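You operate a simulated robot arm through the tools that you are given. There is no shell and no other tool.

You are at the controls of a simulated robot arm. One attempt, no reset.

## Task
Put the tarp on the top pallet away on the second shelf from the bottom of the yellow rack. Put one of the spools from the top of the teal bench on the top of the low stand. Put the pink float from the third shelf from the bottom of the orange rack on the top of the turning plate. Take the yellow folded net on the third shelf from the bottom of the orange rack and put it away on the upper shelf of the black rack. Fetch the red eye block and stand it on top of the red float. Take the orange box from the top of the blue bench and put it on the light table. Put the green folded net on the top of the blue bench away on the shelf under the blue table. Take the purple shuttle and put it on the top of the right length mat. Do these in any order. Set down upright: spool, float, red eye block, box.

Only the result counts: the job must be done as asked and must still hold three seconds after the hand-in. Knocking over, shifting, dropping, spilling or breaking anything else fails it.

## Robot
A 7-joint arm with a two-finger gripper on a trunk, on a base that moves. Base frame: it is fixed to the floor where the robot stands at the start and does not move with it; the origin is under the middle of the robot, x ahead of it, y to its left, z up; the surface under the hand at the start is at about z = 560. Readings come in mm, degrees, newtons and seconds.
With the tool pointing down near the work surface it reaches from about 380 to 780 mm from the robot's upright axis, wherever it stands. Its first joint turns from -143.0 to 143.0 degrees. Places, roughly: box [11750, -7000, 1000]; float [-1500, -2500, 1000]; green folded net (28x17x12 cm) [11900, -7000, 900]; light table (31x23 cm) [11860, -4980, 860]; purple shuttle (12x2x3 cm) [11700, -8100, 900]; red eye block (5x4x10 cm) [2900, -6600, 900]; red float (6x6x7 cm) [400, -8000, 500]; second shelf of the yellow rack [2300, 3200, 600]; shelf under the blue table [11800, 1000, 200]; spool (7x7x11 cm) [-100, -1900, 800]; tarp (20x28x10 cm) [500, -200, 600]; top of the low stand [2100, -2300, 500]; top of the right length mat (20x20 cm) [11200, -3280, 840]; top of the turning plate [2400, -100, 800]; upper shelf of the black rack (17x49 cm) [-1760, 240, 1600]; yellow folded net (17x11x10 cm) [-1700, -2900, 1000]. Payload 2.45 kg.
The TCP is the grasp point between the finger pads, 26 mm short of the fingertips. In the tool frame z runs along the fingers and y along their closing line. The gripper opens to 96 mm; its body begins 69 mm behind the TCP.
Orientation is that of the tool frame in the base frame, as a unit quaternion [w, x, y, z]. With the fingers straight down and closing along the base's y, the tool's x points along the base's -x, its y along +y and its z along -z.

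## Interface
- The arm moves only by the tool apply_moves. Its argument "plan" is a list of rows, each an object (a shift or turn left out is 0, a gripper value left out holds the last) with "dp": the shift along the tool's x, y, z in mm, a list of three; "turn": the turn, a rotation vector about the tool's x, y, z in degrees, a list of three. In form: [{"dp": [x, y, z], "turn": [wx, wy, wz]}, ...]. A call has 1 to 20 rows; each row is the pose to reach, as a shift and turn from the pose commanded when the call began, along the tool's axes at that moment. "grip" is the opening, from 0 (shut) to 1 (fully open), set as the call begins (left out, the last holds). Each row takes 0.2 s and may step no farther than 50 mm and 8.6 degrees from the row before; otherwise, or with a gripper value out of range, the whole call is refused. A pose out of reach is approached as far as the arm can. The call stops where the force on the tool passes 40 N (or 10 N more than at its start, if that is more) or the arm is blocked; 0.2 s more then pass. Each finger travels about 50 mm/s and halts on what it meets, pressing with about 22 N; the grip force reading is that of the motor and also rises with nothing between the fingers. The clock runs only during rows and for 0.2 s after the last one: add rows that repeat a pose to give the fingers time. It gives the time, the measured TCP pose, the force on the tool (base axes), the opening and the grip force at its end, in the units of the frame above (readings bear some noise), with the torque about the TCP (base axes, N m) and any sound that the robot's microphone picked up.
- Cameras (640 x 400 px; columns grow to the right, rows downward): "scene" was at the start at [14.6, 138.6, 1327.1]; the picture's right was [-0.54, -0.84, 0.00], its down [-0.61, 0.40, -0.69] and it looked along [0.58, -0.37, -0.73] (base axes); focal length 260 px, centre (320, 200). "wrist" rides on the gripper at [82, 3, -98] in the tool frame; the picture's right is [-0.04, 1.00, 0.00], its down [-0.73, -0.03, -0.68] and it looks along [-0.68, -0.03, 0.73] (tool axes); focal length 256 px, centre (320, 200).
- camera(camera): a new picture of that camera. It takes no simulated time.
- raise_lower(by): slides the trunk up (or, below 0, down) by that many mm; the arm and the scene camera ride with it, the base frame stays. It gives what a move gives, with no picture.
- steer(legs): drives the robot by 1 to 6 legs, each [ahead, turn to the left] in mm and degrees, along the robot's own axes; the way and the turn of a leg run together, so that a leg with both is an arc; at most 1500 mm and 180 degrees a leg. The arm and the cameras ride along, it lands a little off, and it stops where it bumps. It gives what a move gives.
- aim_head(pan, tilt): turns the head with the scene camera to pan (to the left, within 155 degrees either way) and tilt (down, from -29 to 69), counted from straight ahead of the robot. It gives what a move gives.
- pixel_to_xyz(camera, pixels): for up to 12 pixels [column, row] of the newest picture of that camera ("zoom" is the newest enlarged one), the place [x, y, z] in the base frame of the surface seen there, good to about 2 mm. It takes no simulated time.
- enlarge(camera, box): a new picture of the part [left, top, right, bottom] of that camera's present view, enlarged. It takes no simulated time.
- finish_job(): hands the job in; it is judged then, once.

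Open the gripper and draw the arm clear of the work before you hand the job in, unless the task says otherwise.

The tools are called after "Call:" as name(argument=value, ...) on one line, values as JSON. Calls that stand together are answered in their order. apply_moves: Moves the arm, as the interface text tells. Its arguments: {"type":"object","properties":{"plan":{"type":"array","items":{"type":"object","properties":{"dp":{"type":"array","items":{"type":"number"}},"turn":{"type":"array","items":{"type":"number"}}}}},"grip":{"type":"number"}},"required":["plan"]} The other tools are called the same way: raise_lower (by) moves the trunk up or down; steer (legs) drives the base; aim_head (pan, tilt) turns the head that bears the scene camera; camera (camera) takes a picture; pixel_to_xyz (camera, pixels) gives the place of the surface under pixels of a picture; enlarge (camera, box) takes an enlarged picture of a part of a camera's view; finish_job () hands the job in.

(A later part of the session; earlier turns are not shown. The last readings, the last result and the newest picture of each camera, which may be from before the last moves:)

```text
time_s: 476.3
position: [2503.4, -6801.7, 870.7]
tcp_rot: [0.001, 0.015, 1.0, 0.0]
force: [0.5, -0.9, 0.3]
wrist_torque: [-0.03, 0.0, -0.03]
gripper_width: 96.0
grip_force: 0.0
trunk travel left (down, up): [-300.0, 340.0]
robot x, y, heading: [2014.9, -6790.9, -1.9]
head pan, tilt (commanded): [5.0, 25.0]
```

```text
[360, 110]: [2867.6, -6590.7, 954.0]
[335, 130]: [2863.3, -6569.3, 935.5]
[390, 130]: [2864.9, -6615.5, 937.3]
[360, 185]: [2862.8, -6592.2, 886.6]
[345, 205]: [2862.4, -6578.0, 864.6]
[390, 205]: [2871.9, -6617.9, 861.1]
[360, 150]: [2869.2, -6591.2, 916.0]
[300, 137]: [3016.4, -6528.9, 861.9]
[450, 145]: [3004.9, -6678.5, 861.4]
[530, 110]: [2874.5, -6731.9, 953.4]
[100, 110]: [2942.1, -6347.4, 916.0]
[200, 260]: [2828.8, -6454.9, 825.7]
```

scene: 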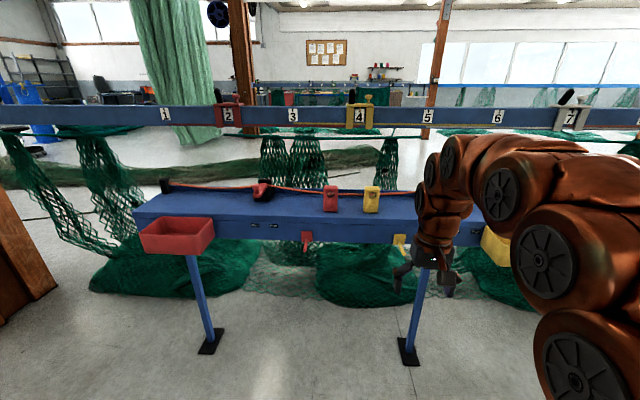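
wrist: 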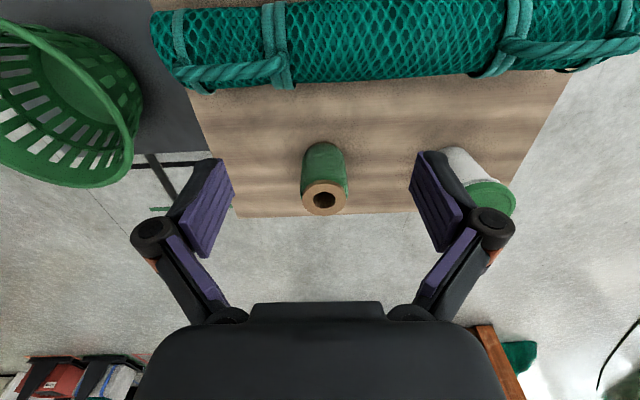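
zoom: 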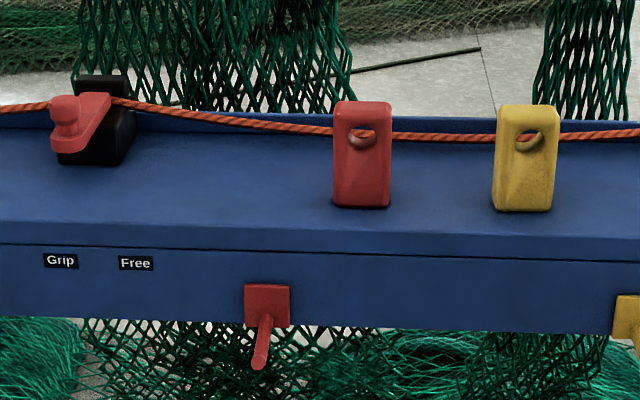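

I need to know whether the rope threads the eye. I zoom in tightly and sample points on the rope and in the eye.

Call:
enlarge(camera="scene", box=[310, 175, 390, 225])

Call:
pixel_to_xyz(camera="zoom", pixels=[[170, 140], [100, 128], [220, 152], [250, 150], [285, 150], [320, 150], [345, 153], [400, 155], [460, 158], [240, 175], [500, 162], [240, 120]])

```text
8.00 times, centred on (350, 200) of scene
```

zoom: 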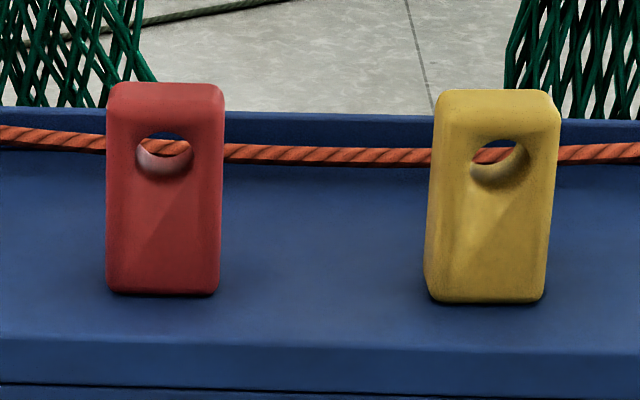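

```text
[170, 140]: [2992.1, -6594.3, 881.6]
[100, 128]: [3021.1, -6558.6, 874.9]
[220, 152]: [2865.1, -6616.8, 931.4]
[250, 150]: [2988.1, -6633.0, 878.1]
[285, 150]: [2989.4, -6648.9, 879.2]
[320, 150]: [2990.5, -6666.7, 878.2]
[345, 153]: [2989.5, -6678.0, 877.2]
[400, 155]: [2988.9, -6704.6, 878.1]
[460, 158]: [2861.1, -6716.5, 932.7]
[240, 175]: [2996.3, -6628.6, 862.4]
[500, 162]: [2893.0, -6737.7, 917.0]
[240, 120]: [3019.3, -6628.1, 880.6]
```

The rope runs behind the blocks (x≈2989), not through the eye, so the block is free: front x≈2863, y -6617…-6569, top z≈955, shelf z≈862. I check where the numbered rail is.

Call:
pixel_to_xyz(camera="scene", pixels=[[260, 115], [330, 117], [360, 115], [430, 118], [228, 105], [365, 100], [330, 130], [440, 130]])

Call:
steer(legs=[[0, 1.9]])

```text
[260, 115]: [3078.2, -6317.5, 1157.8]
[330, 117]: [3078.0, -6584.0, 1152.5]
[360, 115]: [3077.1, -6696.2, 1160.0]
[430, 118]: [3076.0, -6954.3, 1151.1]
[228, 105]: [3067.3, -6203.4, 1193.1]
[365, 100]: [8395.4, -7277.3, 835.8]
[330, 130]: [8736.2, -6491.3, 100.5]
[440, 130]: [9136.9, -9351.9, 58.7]
```

```text
time_s: 477.1
position: [2503.4, -6784.9, 869.8]
tcp_rot: [-0.001, -0.001, 1.0, 0.001]
force: [0.3, 0.9, 0.1]
wrist_torque: [0.0, 0.01, -0.05]
gripper_width: 95.9
grip_force: 0.0
trunk travel left (down, up): [-300.0, 340.0]
robot x, y, heading: [2014.8, -6792.3, 0.2]
head pan, tilt (commanded): [5.0, 25.0]
```

Rail is well behind (x≈3070). I raise the trunk and drive 240 mm closer.

Call:
raise_lower(by=190)

Call:
steer(legs=[[240, 0]])

Call:
apply_moves(plan=[{"dp": [-20, 40, 0]}, {"dp": [-40, 80, 0]}, {"dp": [-60, 120, 0]}, {"dp": [-80, 155, 0]}, {"dp": [-105, 185, 0]}, {"dp": [-105, 185, 0]}], grip=0.75)

Call:
camera(camera="wrist")

```text
time_s: 479.1
position: [2503.4, -6783.9, 1060.1]
tcp_rot: [0.001, -0.002, 1.0, 0.0]
force: [-0.6, 0.1, 0.2]
wrist_torque: [-0.01, 0.03, -0.03]
gripper_width: 95.9
grip_force: 0.1
trunk travel left (down, up): [-490.0, 150.0]
robot x, y, heading: [2010.9, -6791.2, 0.2]
head pan, tilt (commanded): [5.0, 25.0]
```

```text
time_s: 480.9
position: [2739.9, -6779.2, 1061.0]
tcp_rot: [0.001, -0.004, 1.0, 0.001]
force: [-0.4, -0.2, 0.7]
wrist_torque: [0.02, 0.0, 0.0]
gripper_width: 96.1
grip_force: 0.1
trunk travel left (down, up): [-490.0, 150.0]
robot x, y, heading: [2250.9, -6790.1, 0.7]
head pan, tilt (commanded): [5.0, 25.0]
```

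```text
time_s: 482.3
position: [2843.3, -6593.5, 1060.1]
tcp_rot: [-0.001, -0.004, 1.0, 0.0]
force: [-0.4, 0.4, -0.2]
wrist_torque: [-0.04, -0.01, 0.03]
gripper_width: 71.9
grip_force: 0.0
trunk travel left (down, up): [-490.0, 150.0]
robot x, y, heading: [2251.1, -6787.6, 0.4]
head pan, tilt (commanded): [5.0, 25.0]
```

```text
taken
```

wrist: 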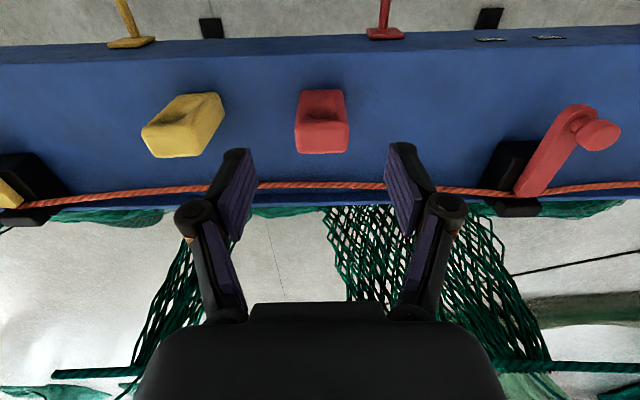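

The block's top face is at about (322,137). I measure its corners.

Call:
pixel_to_xyz(camera="wrist", pixels=[[302, 128], [344, 128], [303, 149], [344, 147], [323, 138], [322, 100], [304, 95], [340, 95]])

```text
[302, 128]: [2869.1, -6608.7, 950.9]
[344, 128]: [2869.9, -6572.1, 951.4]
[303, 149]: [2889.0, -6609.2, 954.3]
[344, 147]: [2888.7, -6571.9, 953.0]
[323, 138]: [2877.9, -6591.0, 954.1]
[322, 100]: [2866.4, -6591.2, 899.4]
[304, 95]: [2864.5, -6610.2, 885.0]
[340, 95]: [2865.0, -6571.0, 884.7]
```

Block centre ≈ (2880, -6591). I move over it and descend to z≈918.

Call:
apply_moves(plan=[{"dp": [-37, 2.5, 0]}, {"dp": [-37, 2.5, 30]}, {"dp": [-37, 2.5, 70]}, {"dp": [-37, 2.5, 105]}, {"dp": [-37, 2.5, 130]}, {"dp": [-37, 2.5, 142]}, {"dp": [-37, 2.5, 142]}])

Call:
camera(camera="wrist")

```text
time_s: 483.9
position: [2881.1, -6590.7, 919.0]
tcp_rot: [0.001, -0.005, 1.0, 0.0]
force: [-0.2, 0.1, 0.9]
wrist_torque: [0.0, -0.01, -0.02]
gripper_width: 72.0
grip_force: 0.1
trunk travel left (down, up): [-490.0, 150.0]
robot x, y, heading: [2250.0, -6783.9, 0.5]
head pan, tilt (commanded): [5.0, 25.0]
```

```text
taken
```

wrist: 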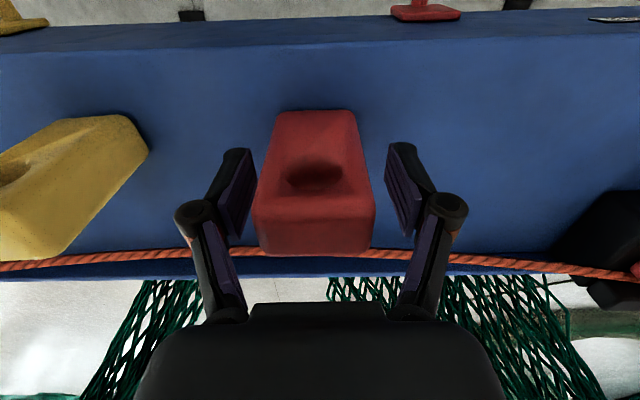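

Block centred between the pads; I close.

Call:
apply_moves(plan=[{"dp": [0, 0, 0]}, {"dp": [0, 0, 0]}, {"dp": [0, 0, 0]}, {"dp": [0, 0, 0]}], grip=0)

Call:
apply_moves(plan=[{"dp": [0, 0, -10]}, {"dp": [0, 0, -40]}, {"dp": [0, 0, -80]}, {"dp": [0, 0, -120]}, {"dp": [0, 0, -120]}])

Call:
camera(camera="wrist")

```text
time_s: 484.9
position: [2881.3, -6590.9, 918.3]
tcp_rot: [0.0, -0.004, 1.0, 0.0]
force: [-0.4, 0.4, 1.1]
wrist_torque: [-0.02, -0.02, -0.03]
gripper_width: 49.4
grip_force: 21.9
trunk travel left (down, up): [-490.0, 150.0]
robot x, y, heading: [2248.1, -6787.0, 0.7]
head pan, tilt (commanded): [5.0, 25.0]
```

```text
time_s: 486.1
position: [2881.0, -6588.9, 1038.0]
tcp_rot: [0.0, -0.005, 1.0, 0.0]
force: [0.4, -0.4, -1.8]
wrist_torque: [0.0, 0.01, -0.01]
gripper_width: 49.8
grip_force: 21.9
trunk travel left (down, up): [-490.0, 150.0]
robot x, y, heading: [2249.2, -6790.6, 0.8]
head pan, tilt (commanded): [5.0, 25.0]
```

```text
taken
```

wrist: 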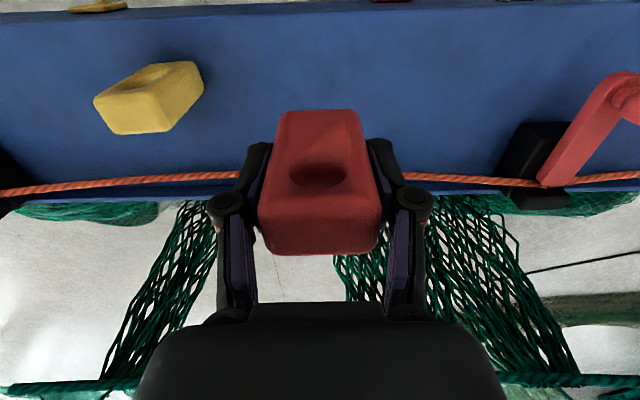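

Block held (49.5 mm). I retract the arm to the centre line and drive toward the pallet's east side.

Call:
apply_moves(plan=[{"dp": [25, -38, 0]}, {"dp": [50, -76, 0]}, {"dp": [75, -114, 0]}, {"dp": [105, -152, 0]}, {"dp": [140, -190, 0]}, {"dp": [140, -190, 0]}])

Call:
steer(legs=[[0, -136.3], [1500, 0], [120, 0], [0, -44.4]])

Call:
aim_head(pan=0, tilt=35)

Call:
camera(camera="scene")

```text
refused: row 5 steps farther than a row can; nothing moved
```

```text
time_s: 502.0
position: [424.7, -8039.9, 1036.9]
tcp_rot: [0.0, 1.0, -0.018, -0.001]
force: [0.0, 0.6, -2.4]
wrist_torque: [-0.02, 0.01, -0.02]
gripper_width: 49.4
grip_force: 22.0
trunk travel left (down, up): [-490.0, 150.0]
robot x, y, heading: [1062.8, -7866.4, 178.0]
head pan, tilt (commanded): [5.0, 25.0]
```

```text
time_s: 502.7
position: [424.4, -8039.9, 1037.9]
tcp_rot: [0.0, 1.0, -0.018, 0.0]
force: [0.3, 0.5, -1.6]
wrist_torque: [0.0, 0.01, 0.0]
gripper_width: 49.4
grip_force: 22.0
trunk travel left (down, up): [-490.0, 150.0]
robot x, y, heading: [1065.1, -7871.0, 178.1]
head pan, tilt (commanded): [0.0, 35.0]
```

```text
taken
```

scene: 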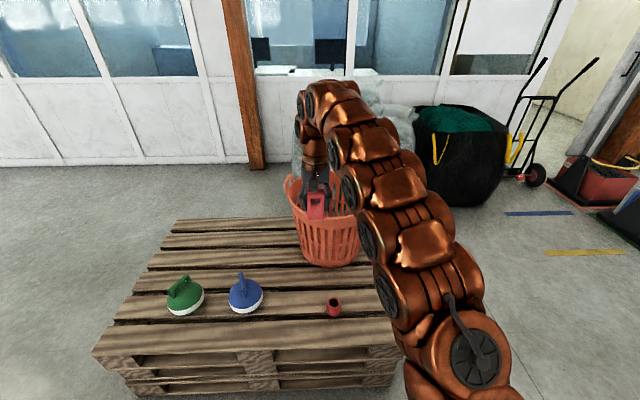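

The retract was refused (step too long) but the drive went cleanly; the held block is now above the pallet area. I measure the red float again from here.

Call:
enlarge(camera="scene", box=[290, 270, 380, 330])

Call:
pixel_to_xyz(camera="zoom", pixels=[[310, 235], [275, 240], [345, 240], [310, 290], [310, 188], [280, 205], [345, 200], [310, 222], [310, 330], [310, 205]])

```text
6.67 times, centred on (335, 300) of scene
```

zoom: 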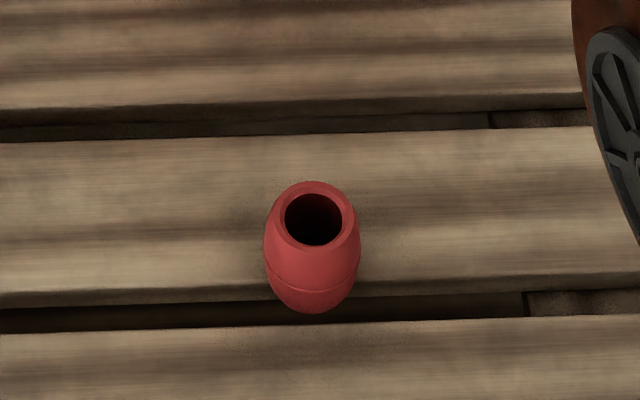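

```text
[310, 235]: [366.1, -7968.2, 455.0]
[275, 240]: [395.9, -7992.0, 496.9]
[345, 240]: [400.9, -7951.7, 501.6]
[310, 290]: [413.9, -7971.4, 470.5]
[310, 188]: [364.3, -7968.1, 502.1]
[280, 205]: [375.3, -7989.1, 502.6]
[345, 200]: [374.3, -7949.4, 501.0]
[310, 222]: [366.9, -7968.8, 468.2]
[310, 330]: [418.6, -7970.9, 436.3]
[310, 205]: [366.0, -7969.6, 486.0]
```

Float rim: centre ≈ (383, -7970), outer diameter ~44 mm, top z=502. I measure the held block's faces relative to the TCP in the wrist view.

Call:
camera(camera="wrist")

Call:
pixel_to_xyz(camera="wrist", pixels=[[285, 118], [355, 118], [320, 125], [320, 150], [320, 205], [320, 225], [320, 240], [320, 248], [270, 225], [370, 225], [320, 252], [300, 112]])

```text
taken
```

wrist: 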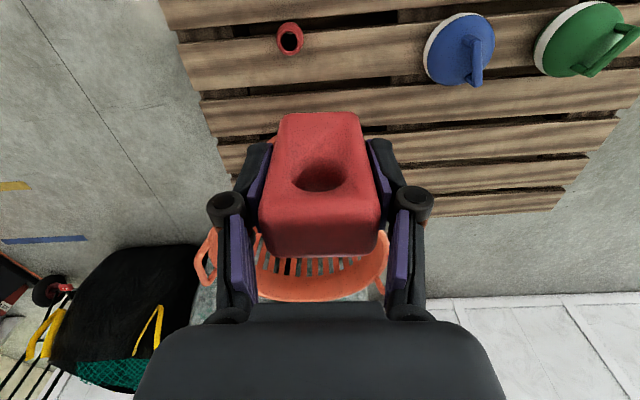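

```text
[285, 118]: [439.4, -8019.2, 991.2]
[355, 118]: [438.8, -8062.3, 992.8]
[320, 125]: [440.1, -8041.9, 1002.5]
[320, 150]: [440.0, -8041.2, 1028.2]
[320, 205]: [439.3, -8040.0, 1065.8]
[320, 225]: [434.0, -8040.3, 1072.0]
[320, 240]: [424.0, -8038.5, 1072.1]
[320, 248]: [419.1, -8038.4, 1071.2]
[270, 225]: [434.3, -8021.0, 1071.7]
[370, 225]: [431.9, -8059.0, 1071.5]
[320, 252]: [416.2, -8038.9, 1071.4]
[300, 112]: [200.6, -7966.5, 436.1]
```

I probe the top face's far silhouette to find the block's depth centre.

Call:
enlarge(camera="wrist", box=[240, 100, 400, 270])

Call:
pixel_to_xyz(camera="wrist", pixels=[[320, 254], [320, 256], [320, 257], [320, 258], [320, 260], [290, 254], [350, 254], [320, 180], [320, 112], [320, 114], [320, 116]])

```text
2.35 times, centred on (320, 185) of wrist
```

zoom: 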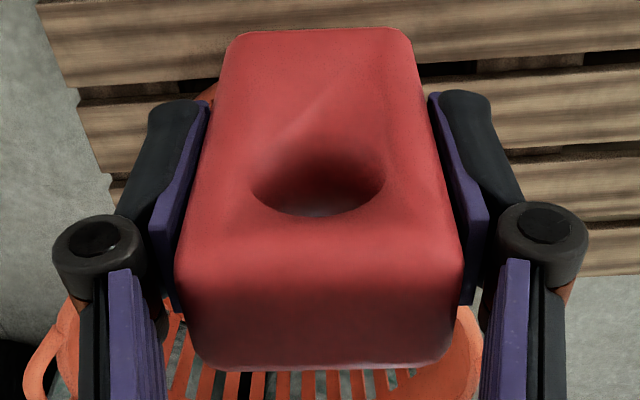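

```text
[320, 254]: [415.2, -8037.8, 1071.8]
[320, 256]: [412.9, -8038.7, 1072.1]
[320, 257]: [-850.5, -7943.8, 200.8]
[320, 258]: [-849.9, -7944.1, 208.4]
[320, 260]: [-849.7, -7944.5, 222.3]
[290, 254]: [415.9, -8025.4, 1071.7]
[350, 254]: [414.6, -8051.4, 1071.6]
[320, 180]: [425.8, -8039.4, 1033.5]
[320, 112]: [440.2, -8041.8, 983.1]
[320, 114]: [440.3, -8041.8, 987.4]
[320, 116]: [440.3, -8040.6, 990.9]
```

Block is centred on the TCP to ~1 mm, its bottom ~56 mm below the TCP. Before lowering I check how near the orange basket's rim is.

Call:
pixel_to_xyz(camera="scene", pixels=[[300, 205], [310, 222], [330, 232], [350, 235], [295, 180], [335, 262], [345, 225], [320, 215], [305, 250], [290, 190]])

Call:
enlarge(camera="scene", box=[270, 150, 390, 280])

```text
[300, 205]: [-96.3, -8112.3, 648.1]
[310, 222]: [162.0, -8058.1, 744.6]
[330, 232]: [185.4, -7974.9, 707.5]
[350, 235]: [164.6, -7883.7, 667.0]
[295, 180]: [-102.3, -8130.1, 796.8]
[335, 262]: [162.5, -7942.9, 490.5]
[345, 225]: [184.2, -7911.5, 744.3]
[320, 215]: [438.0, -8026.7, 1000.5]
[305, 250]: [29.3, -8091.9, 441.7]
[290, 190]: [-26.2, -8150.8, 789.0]
```

```text
3.08 times, centred on (330, 215) of scene
```

zoom: 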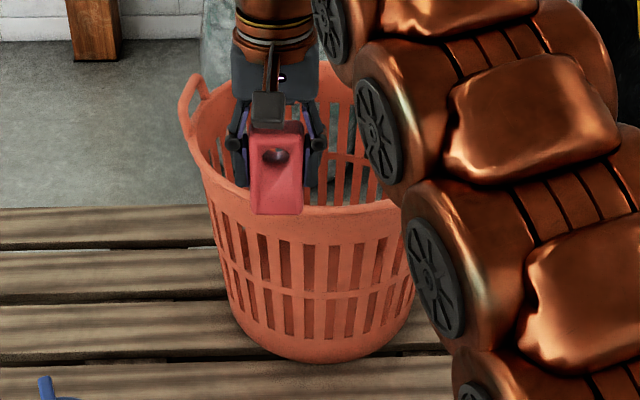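

Basket rim is ≥120 mm away from the work spot. I lower the trunk 300 mm and position over the float.

Call:
raise_lower(by=-300)

Call:
apply_moves(plan=[{"dp": [-14, -23, 0]}, {"dp": [-28, -46, 0]}, {"dp": [-43, -68.4, 0]}, {"dp": [-43, -68.4, 40]}, {"dp": [-43, -68.4, 80]}, {"dp": [-43, -68.4, 115]}, {"dp": [-43, -68.4, 115]}])

Call:
camera(camera="wrist")

Call:
camera(camera="scene")

```text
time_s: 505.7
position: [424.3, -8039.7, 737.4]
tcp_rot: [0.0, 1.0, -0.018, -0.001]
force: [0.3, 0.5, -0.8]
wrist_torque: [0.0, 0.0, -0.01]
gripper_width: 49.5
grip_force: 21.4
trunk travel left (down, up): [-190.0, 450.0]
robot x, y, heading: [1061.4, -7869.7, 177.7]
head pan, tilt (commanded): [0.0, 35.0]
```

```text
time_s: 507.3
position: [386.0, -7969.8, 622.8]
tcp_rot: [0.0, 1.0, -0.018, -0.001]
force: [0.5, 0.6, -1.8]
wrist_torque: [-0.02, 0.0, 0.03]
gripper_width: 49.5
grip_force: 22.2
trunk travel left (down, up): [-190.0, 450.0]
robot x, y, heading: [1061.6, -7868.1, 177.6]
head pan, tilt (commanded): [0.0, 35.0]
```

```text
taken
```

wrist: 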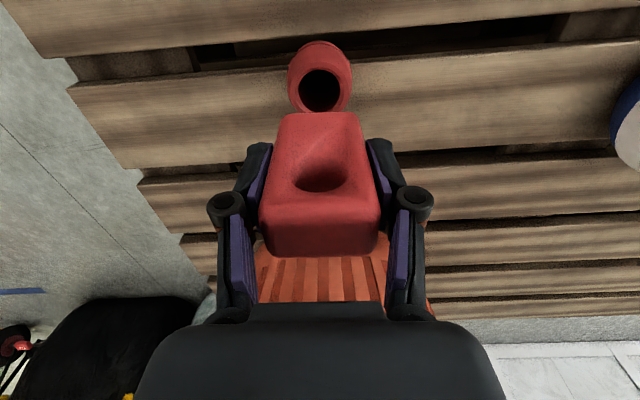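

```text
taken
```

scene: 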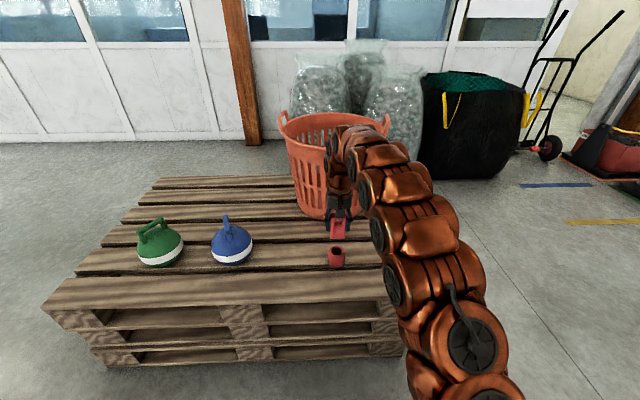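

From the wrist I can see the float's rim at (320,88); I measure it to refine the centring.

Call:
enlarge(camera="wrist", box=[270, 30, 370, 115])

Call:
pixel_to_xyz(camera="zoom", pixels=[[190, 280], [430, 280], [200, 330], [430, 330], [310, 175], [310, 165], [220, 200], [410, 200], [180, 330], [450, 330], [310, 155], [180, 260]])

```text
4.71 times, centred on (320, 72) of wrist
```

zoom: 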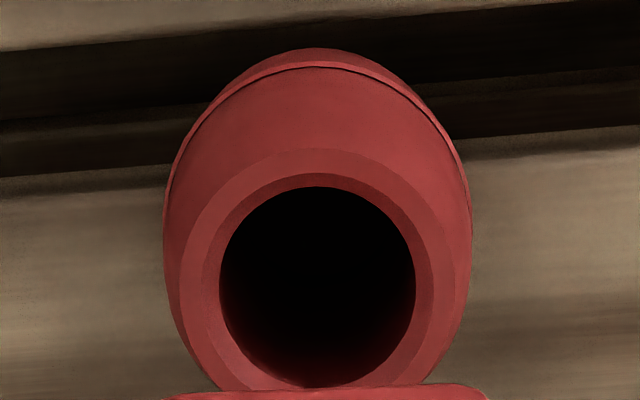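

```text
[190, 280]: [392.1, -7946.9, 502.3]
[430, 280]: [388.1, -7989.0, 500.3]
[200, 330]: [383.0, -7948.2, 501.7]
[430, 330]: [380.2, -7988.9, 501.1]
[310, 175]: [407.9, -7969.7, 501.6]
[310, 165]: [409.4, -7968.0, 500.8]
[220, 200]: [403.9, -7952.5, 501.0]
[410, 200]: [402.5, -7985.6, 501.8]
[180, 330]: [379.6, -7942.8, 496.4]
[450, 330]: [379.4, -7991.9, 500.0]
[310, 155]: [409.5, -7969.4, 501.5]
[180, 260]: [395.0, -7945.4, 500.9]
```

Rim centre is (386.3, -7968.3). I trim by (+1, +2) mm and descend until contact.

Call:
apply_moves(plan=[{"dp": [1.3, -1.8, 15]}, {"dp": [1.3, -1.8, 35]}, {"dp": [1.3, -1.8, 50]}, {"dp": [1.3, -1.8, 56]}, {"dp": [1.3, -1.8, 59]}, {"dp": [1.3, -1.8, 61]}, {"dp": [1.3, -1.8, 62.5]}, {"dp": [1.3, -1.8, 62.5]}])

Call:
enlarge(camera="scene", box=[290, 180, 390, 280])

Call:
camera(camera="wrist")

```text
time_s: 509.1
position: [385.0, -7967.5, 558.9]
tcp_rot: [0.001, 1.0, -0.018, -0.001]
force: [-0.1, 0.3, -1.2]
wrist_torque: [-0.01, -0.02, -0.01]
gripper_width: 49.4
grip_force: 22.1
trunk travel left (down, up): [-190.0, 450.0]
robot x, y, heading: [1063.4, -7872.9, 177.8]
head pan, tilt (commanded): [0.0, 35.0]
```

```text
4.00 times, centred on (340, 230) of scene
```

zoom: 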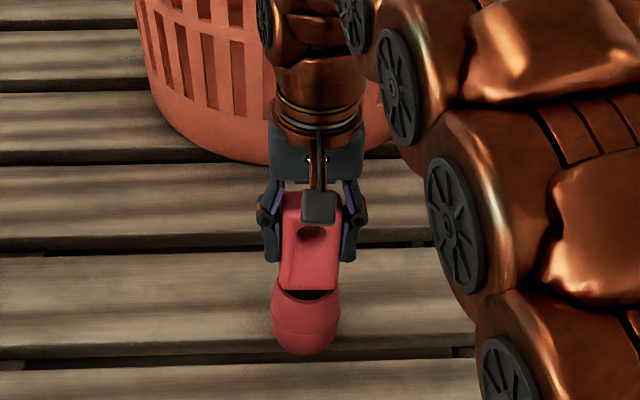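

```text
taken
```

wrist: 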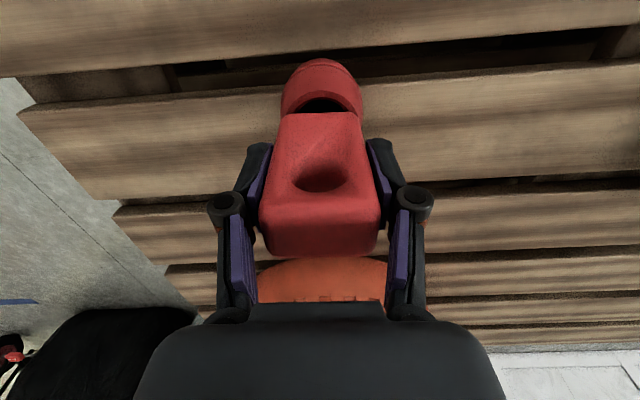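

No contact yet at z=559; the block sits slightly forward relative to the rim, so I shift 2 mm toward the robot and continue down in small steps.

Call:
apply_moves(plan=[{"dp": [2, 0.5, 0]}, {"dp": [2, 0.5, 1]}, {"dp": [2, 0.5, 2]}, {"dp": [2, 0.5, 3]}, {"dp": [2, 0.5, 4]}, {"dp": [2, 0.5, 4]}])

```text
time_s: 510.5
position: [386.8, -7968.4, 557.1]
tcp_rot: [0.001, 1.0, -0.019, -0.002]
force: [-1.7, 0.7, 18.3]
wrist_torque: [0.04, 0.12, -0.01]
gripper_width: 49.8
grip_force: 22.2
trunk travel left (down, up): [-190.0, 450.0]
robot x, y, heading: [1064.1, -7868.9, 177.6]
head pan, tilt (commanded): [0.0, 35.0]
```

Contact (+18 N). I relax the press by ~2 mm, then open the fingers.

Call:
apply_moves(plan=[{"dp": [0, 0, -1]}, {"dp": [0, 0, -2]}, {"dp": [0, 0, -2]}])

Call:
apply_moves(plan=[{"dp": [0, 0, 0]}, {"dp": [0, 0, 0]}, {"dp": [0, 0, 0]}], grip=0.8)

Call:
camera(camera="wrist")

Call:
enlarge(camera="scene", box=[290, 180, 390, 280])

```text
time_s: 511.3
position: [388.3, -7968.0, 557.0]
tcp_rot: [-0.001, 1.0, -0.018, 0.001]
force: [-1.3, 0.1, -1.9]
wrist_torque: [0.02, 0.01, 0.01]
gripper_width: 49.6
grip_force: 22.1
trunk travel left (down, up): [-190.0, 450.0]
robot x, y, heading: [1058.5, -7867.9, 177.9]
head pan, tilt (commanded): [0.0, 35.0]
```

```text
time_s: 512.1
position: [387.9, -7968.3, 557.8]
tcp_rot: [0.0, 1.0, -0.018, -0.001]
force: [0.7, -0.1, -0.2]
wrist_torque: [-0.01, 0.0, 0.0]
gripper_width: 76.8
grip_force: 0.0
trunk travel left (down, up): [-190.0, 450.0]
robot x, y, heading: [1060.5, -7866.3, 177.9]
head pan, tilt (commanded): [0.0, 35.0]
```

```text
taken
```

wrist: 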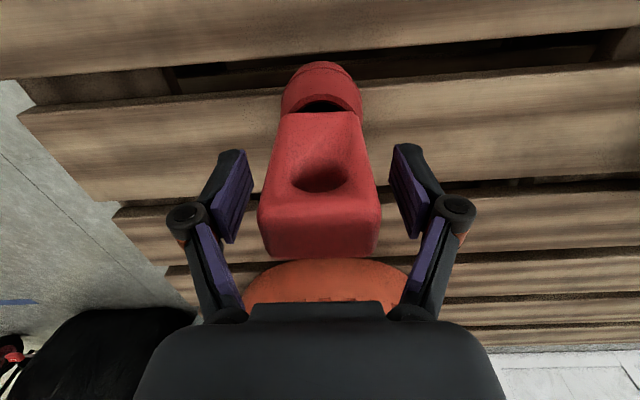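

```text
4.00 times, centred on (340, 230) of scene
```

zoom: 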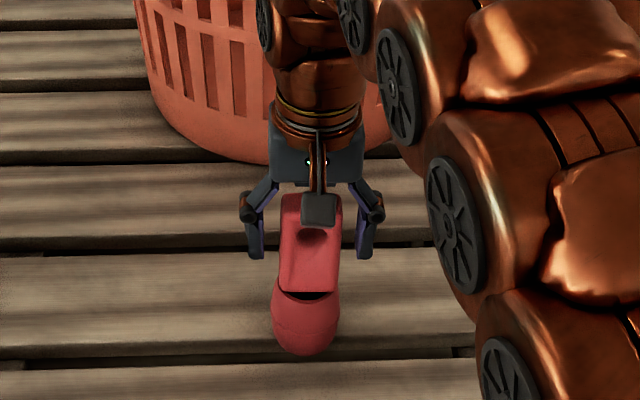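

The block stands free on the float. I rise straight up slowly.

Call:
apply_moves(plan=[{"dp": [0, 0, -10]}, {"dp": [0, 0, -30]}, {"dp": [0, 0, -60]}, {"dp": [0, 0, -100]}, {"dp": [0, 0, -140]}, {"dp": [0, 0, -180]}, {"dp": [0, 0, -200]}, {"dp": [0, 0, -200]}])

Call:
camera(camera="wrist")

Call:
enlarge(camera="scene", box=[290, 180, 390, 280])

```text
time_s: 513.9
position: [387.1, -7968.2, 756.4]
tcp_rot: [0.0, 1.0, -0.018, -0.002]
force: [0.3, -0.3, 0.0]
wrist_torque: [0.0, 0.0, 0.01]
gripper_width: 77.0
grip_force: 0.1
trunk travel left (down, up): [-190.0, 450.0]
robot x, y, heading: [1065.2, -7870.3, 177.6]
head pan, tilt (commanded): [0.0, 35.0]
```

```text
taken
```

wrist: 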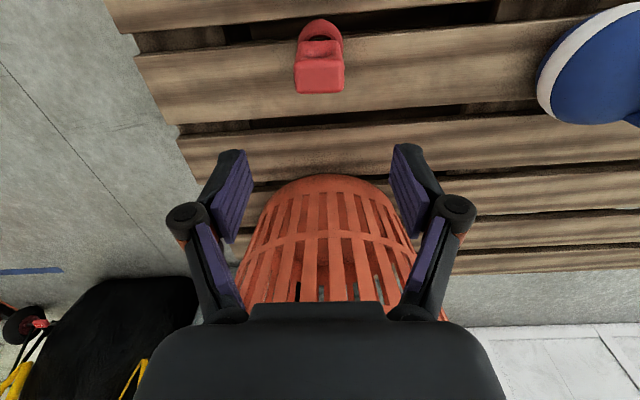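

```text
4.00 times, centred on (340, 230) of scene
```

zoom: 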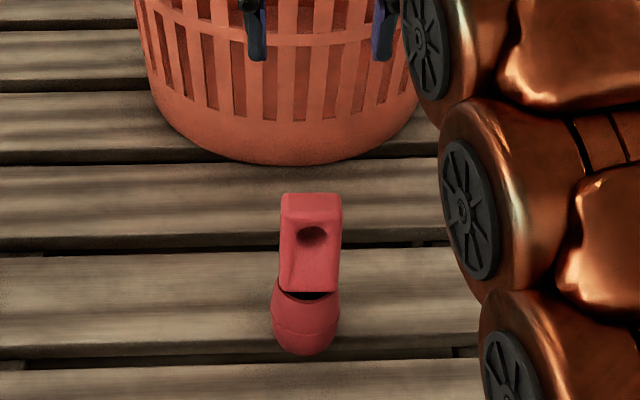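

Block stands on the float. I lift and retract the arm, back away from the pallet, and turn east to look for the route to the far room.

Call:
apply_moves(plan=[{"dp": [45, 10, 0]}, {"dp": [90, 20, 0]}, {"dp": [130, 40, -30]}, {"dp": [165, 70, -50]}, {"dp": [185, 100, -80]}, {"dp": [185, 100, -100]}], grip=0.5)

Call:
steer(legs=[[-350, 0], [0, 180]])

Call:
aim_head(pan=0, tilt=8)

Call:
camera(camera="scene")

Call:
aim_head(pan=-50, tilt=8)

Call:
camera(camera="scene")

```text
refused: row 3 steps farther than a row can; nothing moved
```

```text
time_s: 523.4
position: [2084.8, -7817.6, 756.6]
tcp_rot: [0.0, 0.045, 0.999, 0.0]
force: [-0.6, 0.3, 0.1]
wrist_torque: [0.02, -0.01, -0.01]
gripper_width: 76.6
grip_force: 0.0
trunk travel left (down, up): [-190.0, 450.0]
robot x, y, heading: [1406.4, -7882.8, -4.9]
head pan, tilt (commanded): [0.0, 35.0]
```

```text
time_s: 524.3
position: [2085.1, -7816.5, 756.2]
tcp_rot: [0.002, 0.045, 0.999, -0.001]
force: [-0.3, 0.2, -0.4]
wrist_torque: [-0.02, 0.03, -0.02]
gripper_width: 76.7
grip_force: 0.1
trunk travel left (down, up): [-190.0, 450.0]
robot x, y, heading: [1406.1, -7882.6, -5.1]
head pan, tilt (commanded): [0.0, 8.0]
```

```text
taken
```

scene: 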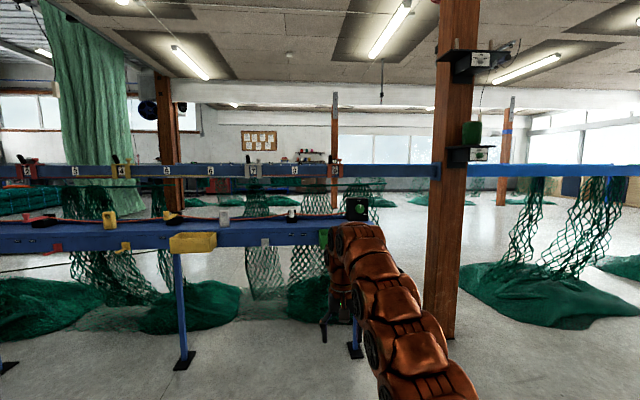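

```text
time_s: 525.5
position: [2084.9, -7817.2, 756.2]
tcp_rot: [0.001, 0.045, 0.999, 0.0]
force: [0.2, 0.9, 0.0]
wrist_torque: [0.0, 0.0, 0.02]
gripper_width: 76.6
grip_force: 0.1
trunk travel left (down, up): [-190.0, 450.0]
robot x, y, heading: [1403.6, -7882.9, -5.2]
head pan, tilt (commanded): [-50.0, 8.0]
```

```text
taken
```

scene: 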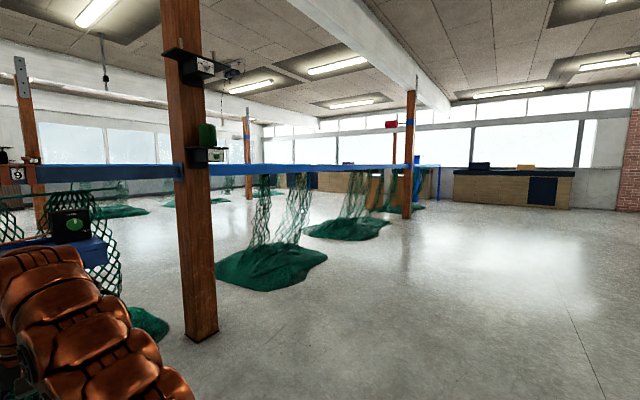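

A net rail at z≈1150 runs along the columns at x≈3050. I measure where it ends to the south.

Call:
pixel_to_xyz(camera="scene", pixels=[[200, 335], [408, 215], [437, 203], [420, 205], [455, 200], [515, 205], [320, 238], [250, 195], [350, 165], [300, 165], [425, 165], [580, 210]])

Call:
enlarge(camera="scene", box=[340, 110, 500, 220])

```text
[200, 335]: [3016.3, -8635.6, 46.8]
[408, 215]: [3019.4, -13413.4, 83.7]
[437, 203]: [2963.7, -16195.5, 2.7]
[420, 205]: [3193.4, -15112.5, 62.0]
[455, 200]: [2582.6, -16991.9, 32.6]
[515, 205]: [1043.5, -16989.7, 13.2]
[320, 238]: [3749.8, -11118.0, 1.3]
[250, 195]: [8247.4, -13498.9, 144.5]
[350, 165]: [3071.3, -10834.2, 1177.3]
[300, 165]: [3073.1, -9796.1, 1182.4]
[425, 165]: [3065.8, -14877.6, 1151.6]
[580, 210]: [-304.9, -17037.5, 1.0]
```

```text
3.64 times, centred on (420, 165) of scene
```

zoom: 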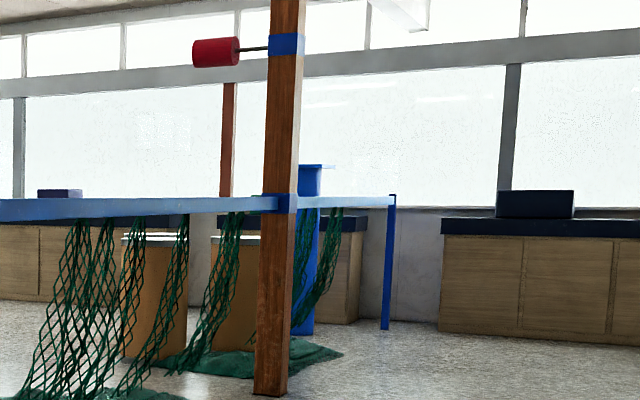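

The rail runs far south (ends y≈-16200), so I must go back north around the first column at y≈-4400. First I retract the arm properly in legal steps.

Call:
apply_moves(plan=[{"dp": [40, -10, -15]}, {"dp": [80, -20, -30]}, {"dp": [120, -30, -45]}, {"dp": [155, -45, -60]}, {"dp": [185, -60, -75]}, {"dp": [195, -75, -100]}, {"dp": [195, -75, -100]}], grip=0.5)

Call:
steer(legs=[[0, 150], [1400, 0], [0, -55], [1500, 0], [1200, 0]])

```text
time_s: 527.1
position: [1885.6, -7876.2, 856.9]
tcp_rot: [0.001, 0.045, 0.999, 0.0]
force: [-0.2, 0.3, 0.8]
wrist_torque: [0.01, 0.0, 0.03]
gripper_width: 47.9
grip_force: 0.0
trunk travel left (down, up): [-190.0, 450.0]
robot x, y, heading: [1404.6, -7880.9, -5.2]
head pan, tilt (commanded): [-50.0, 8.0]
```

```text
time_s: 548.2
position: [165.2, -5351.4, 857.0]
tcp_rot: [0.001, -0.704, 0.71, 0.001]
force: [0.1, -0.1, 0.5]
wrist_torque: [0.0, -0.04, -0.01]
gripper_width: 48.2
grip_force: 0.1
trunk travel left (down, up): [-190.0, 450.0]
robot x, y, heading: [205.9, -5827.6, 88.6]
head pan, tilt (commanded): [-50.0, 8.0]
stopped in leg 4: the robot was blocked; the commanded pose is now the measured one
```

Blocked at (206,-5828) – probably the trestle's west end. I look at the right side to see what I touched before moving.

Call:
aim_head(pan=-60, tilt=25)

Call:
camera(camera="scene")

Call:
aim_head(pan=50, tilt=40)

Call:
camera(camera="scene")

```text
time_s: 549.0
position: [165.8, -5351.6, 857.1]
tcp_rot: [0.001, -0.703, 0.712, 0.001]
force: [1.0, 0.9, 0.2]
wrist_torque: [0.01, 0.01, -0.01]
gripper_width: 48.1
grip_force: 0.0
trunk travel left (down, up): [-190.0, 450.0]
robot x, y, heading: [208.4, -5831.4, 88.3]
head pan, tilt (commanded): [-60.0, 25.0]
```

```text
taken
```

scene: 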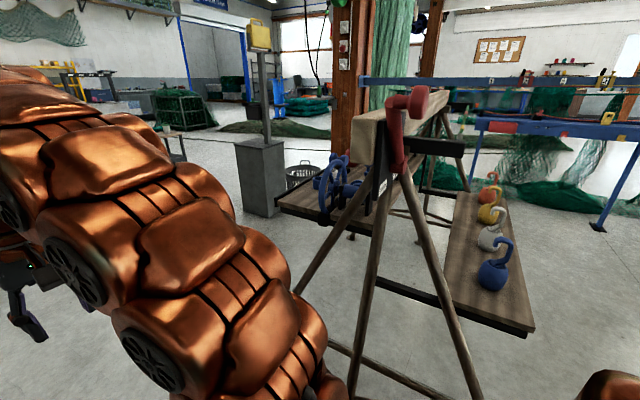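

```text
time_s: 550.9
position: [165.8, -5351.9, 857.0]
tcp_rot: [0.001, -0.703, 0.711, 0.001]
force: [0.2, -0.1, 0.9]
wrist_torque: [0.03, 0.02, 0.04]
gripper_width: 47.8
grip_force: 0.1
trunk travel left (down, up): [-190.0, 450.0]
robot x, y, heading: [201.7, -5828.6, 88.9]
head pan, tilt (commanded): [50.0, 40.0]
```

```text
taken
```

scene: 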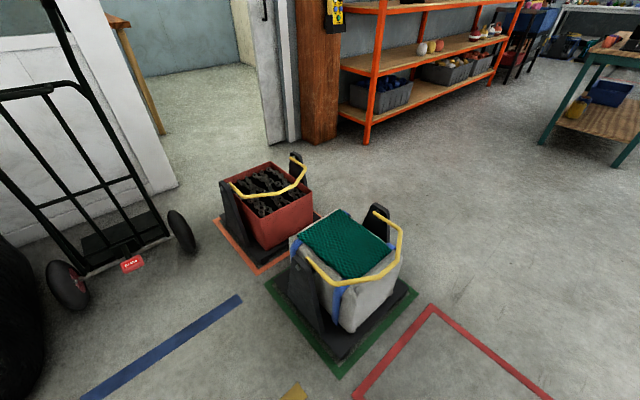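

I take the right-side view again and measure the beam end, red handle, legs and brace.

Call:
aim_head(pan=-75, tilt=40)

Call:
camera(camera="scene")

Call:
pixel_to_xyz(camera="scene", pixels=[[320, 60], [320, 100], [350, 100], [300, 200], [350, 200], [400, 200], [300, 300], [350, 300], [400, 300], [250, 350], [350, 380], [450, 300]])

```text
time_s: 552.9
position: [166.4, -5351.6, 857.4]
tcp_rot: [0.0, -0.703, 0.711, 0.001]
force: [1.7, -0.7, -0.1]
wrist_torque: [0.01, 0.01, -0.03]
gripper_width: 47.8
grip_force: 0.1
trunk travel left (down, up): [-190.0, 450.0]
robot x, y, heading: [206.5, -5830.4, 89.0]
head pan, tilt (commanded): [-75.0, 40.0]
```

```text
taken
```

scene: 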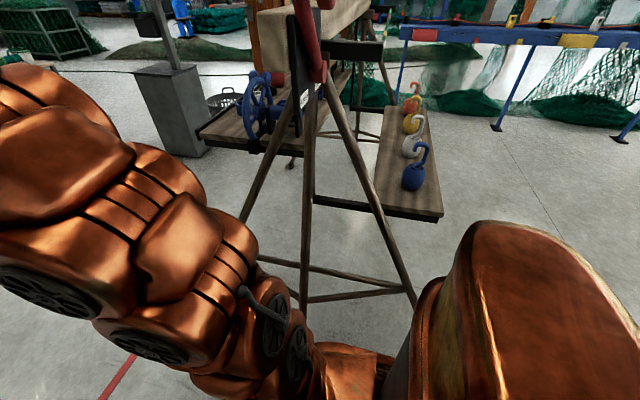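

```text
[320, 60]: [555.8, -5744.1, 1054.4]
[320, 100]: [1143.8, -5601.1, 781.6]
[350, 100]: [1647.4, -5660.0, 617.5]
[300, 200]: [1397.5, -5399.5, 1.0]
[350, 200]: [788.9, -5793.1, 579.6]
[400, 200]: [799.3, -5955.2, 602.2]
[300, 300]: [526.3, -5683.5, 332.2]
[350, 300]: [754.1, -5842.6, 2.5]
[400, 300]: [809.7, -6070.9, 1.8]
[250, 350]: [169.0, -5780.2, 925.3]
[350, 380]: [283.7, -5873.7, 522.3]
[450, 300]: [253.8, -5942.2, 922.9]
```

The base seems to have ~340 mm radius and met the A-frame post at x≈526. I back off 300 mm, shift west to x≈105 and continue north with better clearance.

Call:
steer(legs=[[-300, 0], [0, 21], [280, 0], [0, -19.5], [1500, 0]])

Call:
aim_head(pan=-75, tilt=25)

Call:
camera(camera="scene")

Call:
aim_head(pan=-10, tilt=20)

Call:
camera(camera="scene")

```text
time_s: 565.7
position: [46.9, -3888.3, 857.1]
tcp_rot: [-0.001, 0.715, -0.699, 0.0]
force: [0.4, -0.3, -0.1]
wrist_torque: [0.01, -0.02, 0.01]
gripper_width: 48.0
grip_force: 0.1
trunk travel left (down, up): [-190.0, 450.0]
robot x, y, heading: [100.0, -4363.4, 90.5]
head pan, tilt (commanded): [-75.0, 40.0]
```

```text
time_s: 566.5
position: [46.3, -3888.7, 858.6]
tcp_rot: [-0.001, 0.715, -0.699, 0.0]
force: [0.6, -0.9, -0.7]
wrist_torque: [0.0, 0.03, 0.01]
gripper_width: 47.9
grip_force: 0.0
trunk travel left (down, up): [-190.0, 450.0]
robot x, y, heading: [103.3, -4366.5, 90.7]
head pan, tilt (commanded): [-75.0, 25.0]
```

```text
taken
```

scene: 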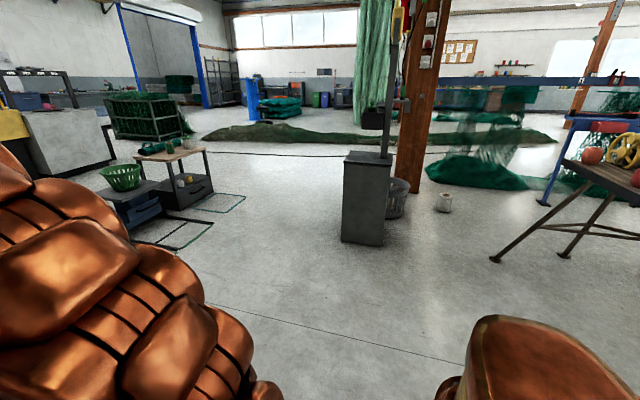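

```text
time_s: 567.9
position: [47.6, -3888.1, 857.2]
tcp_rot: [-0.001, 0.715, -0.699, 0.0]
force: [-0.2, 0.6, -0.2]
wrist_torque: [0.0, 0.0, 0.0]
gripper_width: 48.0
grip_force: 0.0
trunk travel left (down, up): [-190.0, 450.0]
robot x, y, heading: [104.0, -4365.1, 90.3]
head pan, tilt (commanded): [-10.0, 20.0]
```

```text
taken
```

scene: 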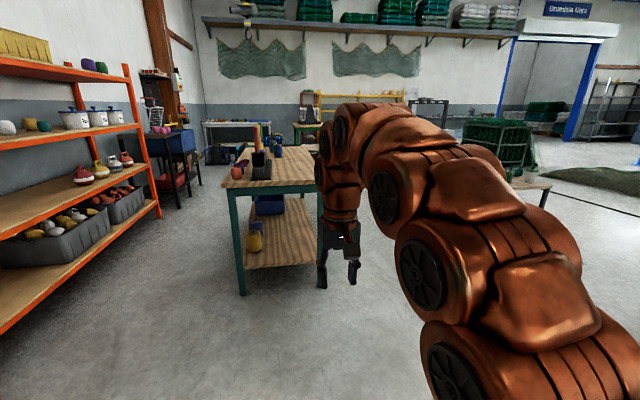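

I measure the long net heap's ends and near edge to choose the bypass.

Call:
aim_head(pan=-75, tilt=15)

Call:
camera(camera="scene")

Call:
enlarge(camera="scene", box=[180, 120, 580, 270])

Call:
pixel_to_xyz(camera="scene", pixels=[[205, 182], [250, 188], [300, 198], [340, 200], [450, 198], [500, 195], [555, 187], [190, 180], [300, 178], [265, 172], [470, 225], [545, 245]])

```text
time_s: 569.2
position: [46.7, -3888.2, 858.1]
tcp_rot: [0.0, 0.715, -0.699, 0.0]
force: [0.4, -0.5, -0.6]
wrist_torque: [0.0, 0.0, -0.02]
gripper_width: 48.1
grip_force: 0.0
trunk travel left (down, up): [-190.0, 450.0]
robot x, y, heading: [101.6, -4364.0, 90.8]
head pan, tilt (commanded): [-75.0, 15.0]
```

```text
taken
```

scene: 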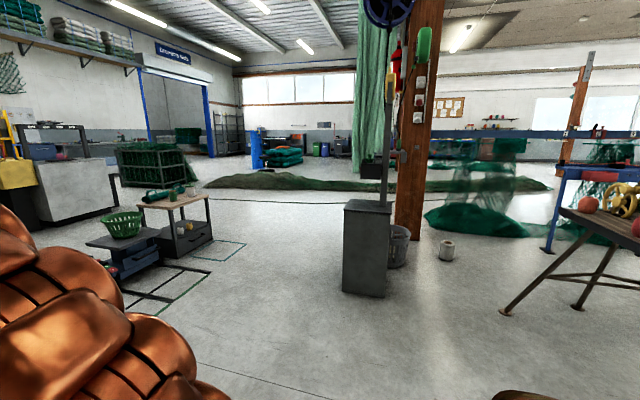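

```text
1.60 times, centred on (380, 195) of scene
```

zoom: 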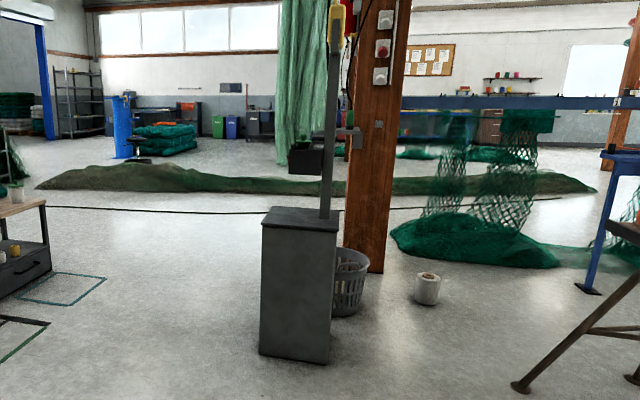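

```text
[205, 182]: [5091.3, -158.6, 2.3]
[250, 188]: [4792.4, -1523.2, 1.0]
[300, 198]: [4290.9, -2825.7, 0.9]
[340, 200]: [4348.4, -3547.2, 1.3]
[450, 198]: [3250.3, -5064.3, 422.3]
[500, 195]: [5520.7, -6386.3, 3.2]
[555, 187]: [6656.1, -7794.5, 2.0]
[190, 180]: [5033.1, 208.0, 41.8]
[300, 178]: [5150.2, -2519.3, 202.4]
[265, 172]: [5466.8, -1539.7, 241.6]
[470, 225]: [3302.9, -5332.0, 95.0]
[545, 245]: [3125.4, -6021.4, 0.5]
```

Heap runs from (5100,-200) to about (6500,-7500); I'll pass between it and the net line and round its south end. First leg: north a bit, then east north of the cabinet.

Call:
steer(legs=[[660, 0], [0, -82.5], [1500, 0], [300, -8], [1300, 0]])

Call:
aim_head(pan=-35, tilt=20)

Call:
camera(camera="scene")

```text
time_s: 591.2
position: [3661.6, -3409.3, 857.2]
tcp_rot: [0.001, -0.005, 1.0, 0.0]
force: [0.6, -0.2, -0.4]
wrist_torque: [-0.02, 0.03, 0.0]
gripper_width: 48.1
grip_force: 0.1
trunk travel left (down, up): [-190.0, 450.0]
robot x, y, heading: [3184.0, -3459.3, -0.0]
head pan, tilt (commanded): [-75.0, 15.0]
```

```text
time_s: 592.3
position: [3661.8, -3409.9, 858.0]
tcp_rot: [0.001, -0.005, 1.0, -0.001]
force: [0.2, 0.6, 0.4]
wrist_torque: [0.04, -0.01, 0.02]
gripper_width: 48.0
grip_force: 0.0
trunk travel left (down, up): [-190.0, 450.0]
robot x, y, heading: [3184.1, -3460.5, -0.5]
head pan, tilt (commanded): [-35.0, 20.0]
```

```text
taken
```

scene: 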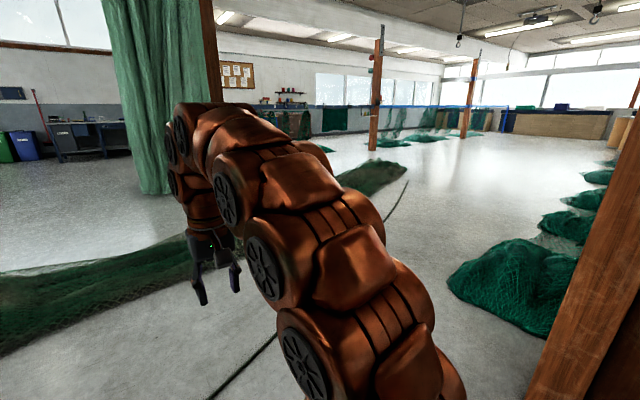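

The corridor between the heap (ending at (405,170)) and the rail's nets (left edge (450,280)) is visible; I measure it.

Call:
pixel_to_xyz(camera="scene", pixels=[[405, 172], [400, 182], [375, 195], [450, 280], [500, 320], [540, 225], [585, 180], [375, 150], [465, 137], [0, 350], [150, 300], [520, 370]])

Call:
aim_head(pan=10, tilt=20)

Call:
camera(camera="scene")

```text
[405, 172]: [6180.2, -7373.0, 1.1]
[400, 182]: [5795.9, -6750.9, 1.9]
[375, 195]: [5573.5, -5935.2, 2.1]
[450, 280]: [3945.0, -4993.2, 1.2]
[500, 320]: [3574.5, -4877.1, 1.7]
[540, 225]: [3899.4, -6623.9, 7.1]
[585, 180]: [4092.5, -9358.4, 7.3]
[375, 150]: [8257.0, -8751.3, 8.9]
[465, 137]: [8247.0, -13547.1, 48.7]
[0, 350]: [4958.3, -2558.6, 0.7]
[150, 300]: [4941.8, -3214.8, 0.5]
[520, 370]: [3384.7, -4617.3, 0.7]
```

```text
time_s: 593.4
position: [3659.9, -3408.2, 857.1]
tcp_rot: [0.001, -0.006, 1.0, 0.0]
force: [-0.2, -0.8, -0.2]
wrist_torque: [0.02, -0.04, 0.01]
gripper_width: 47.9
grip_force: 0.0
trunk travel left (down, up): [-190.0, 450.0]
robot x, y, heading: [3186.3, -3458.4, -0.3]
head pan, tilt (commanded): [10.0, 20.0]
```

```text
taken
```

scene: 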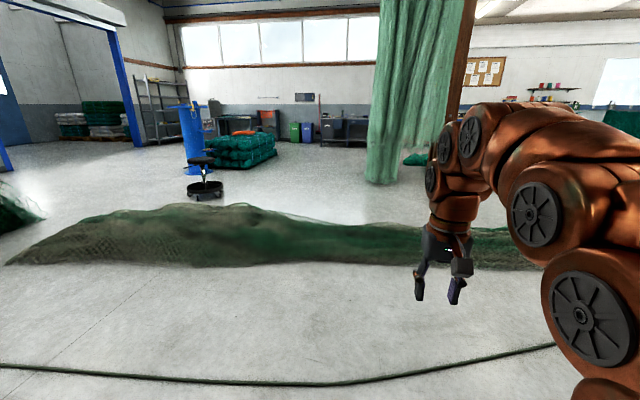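

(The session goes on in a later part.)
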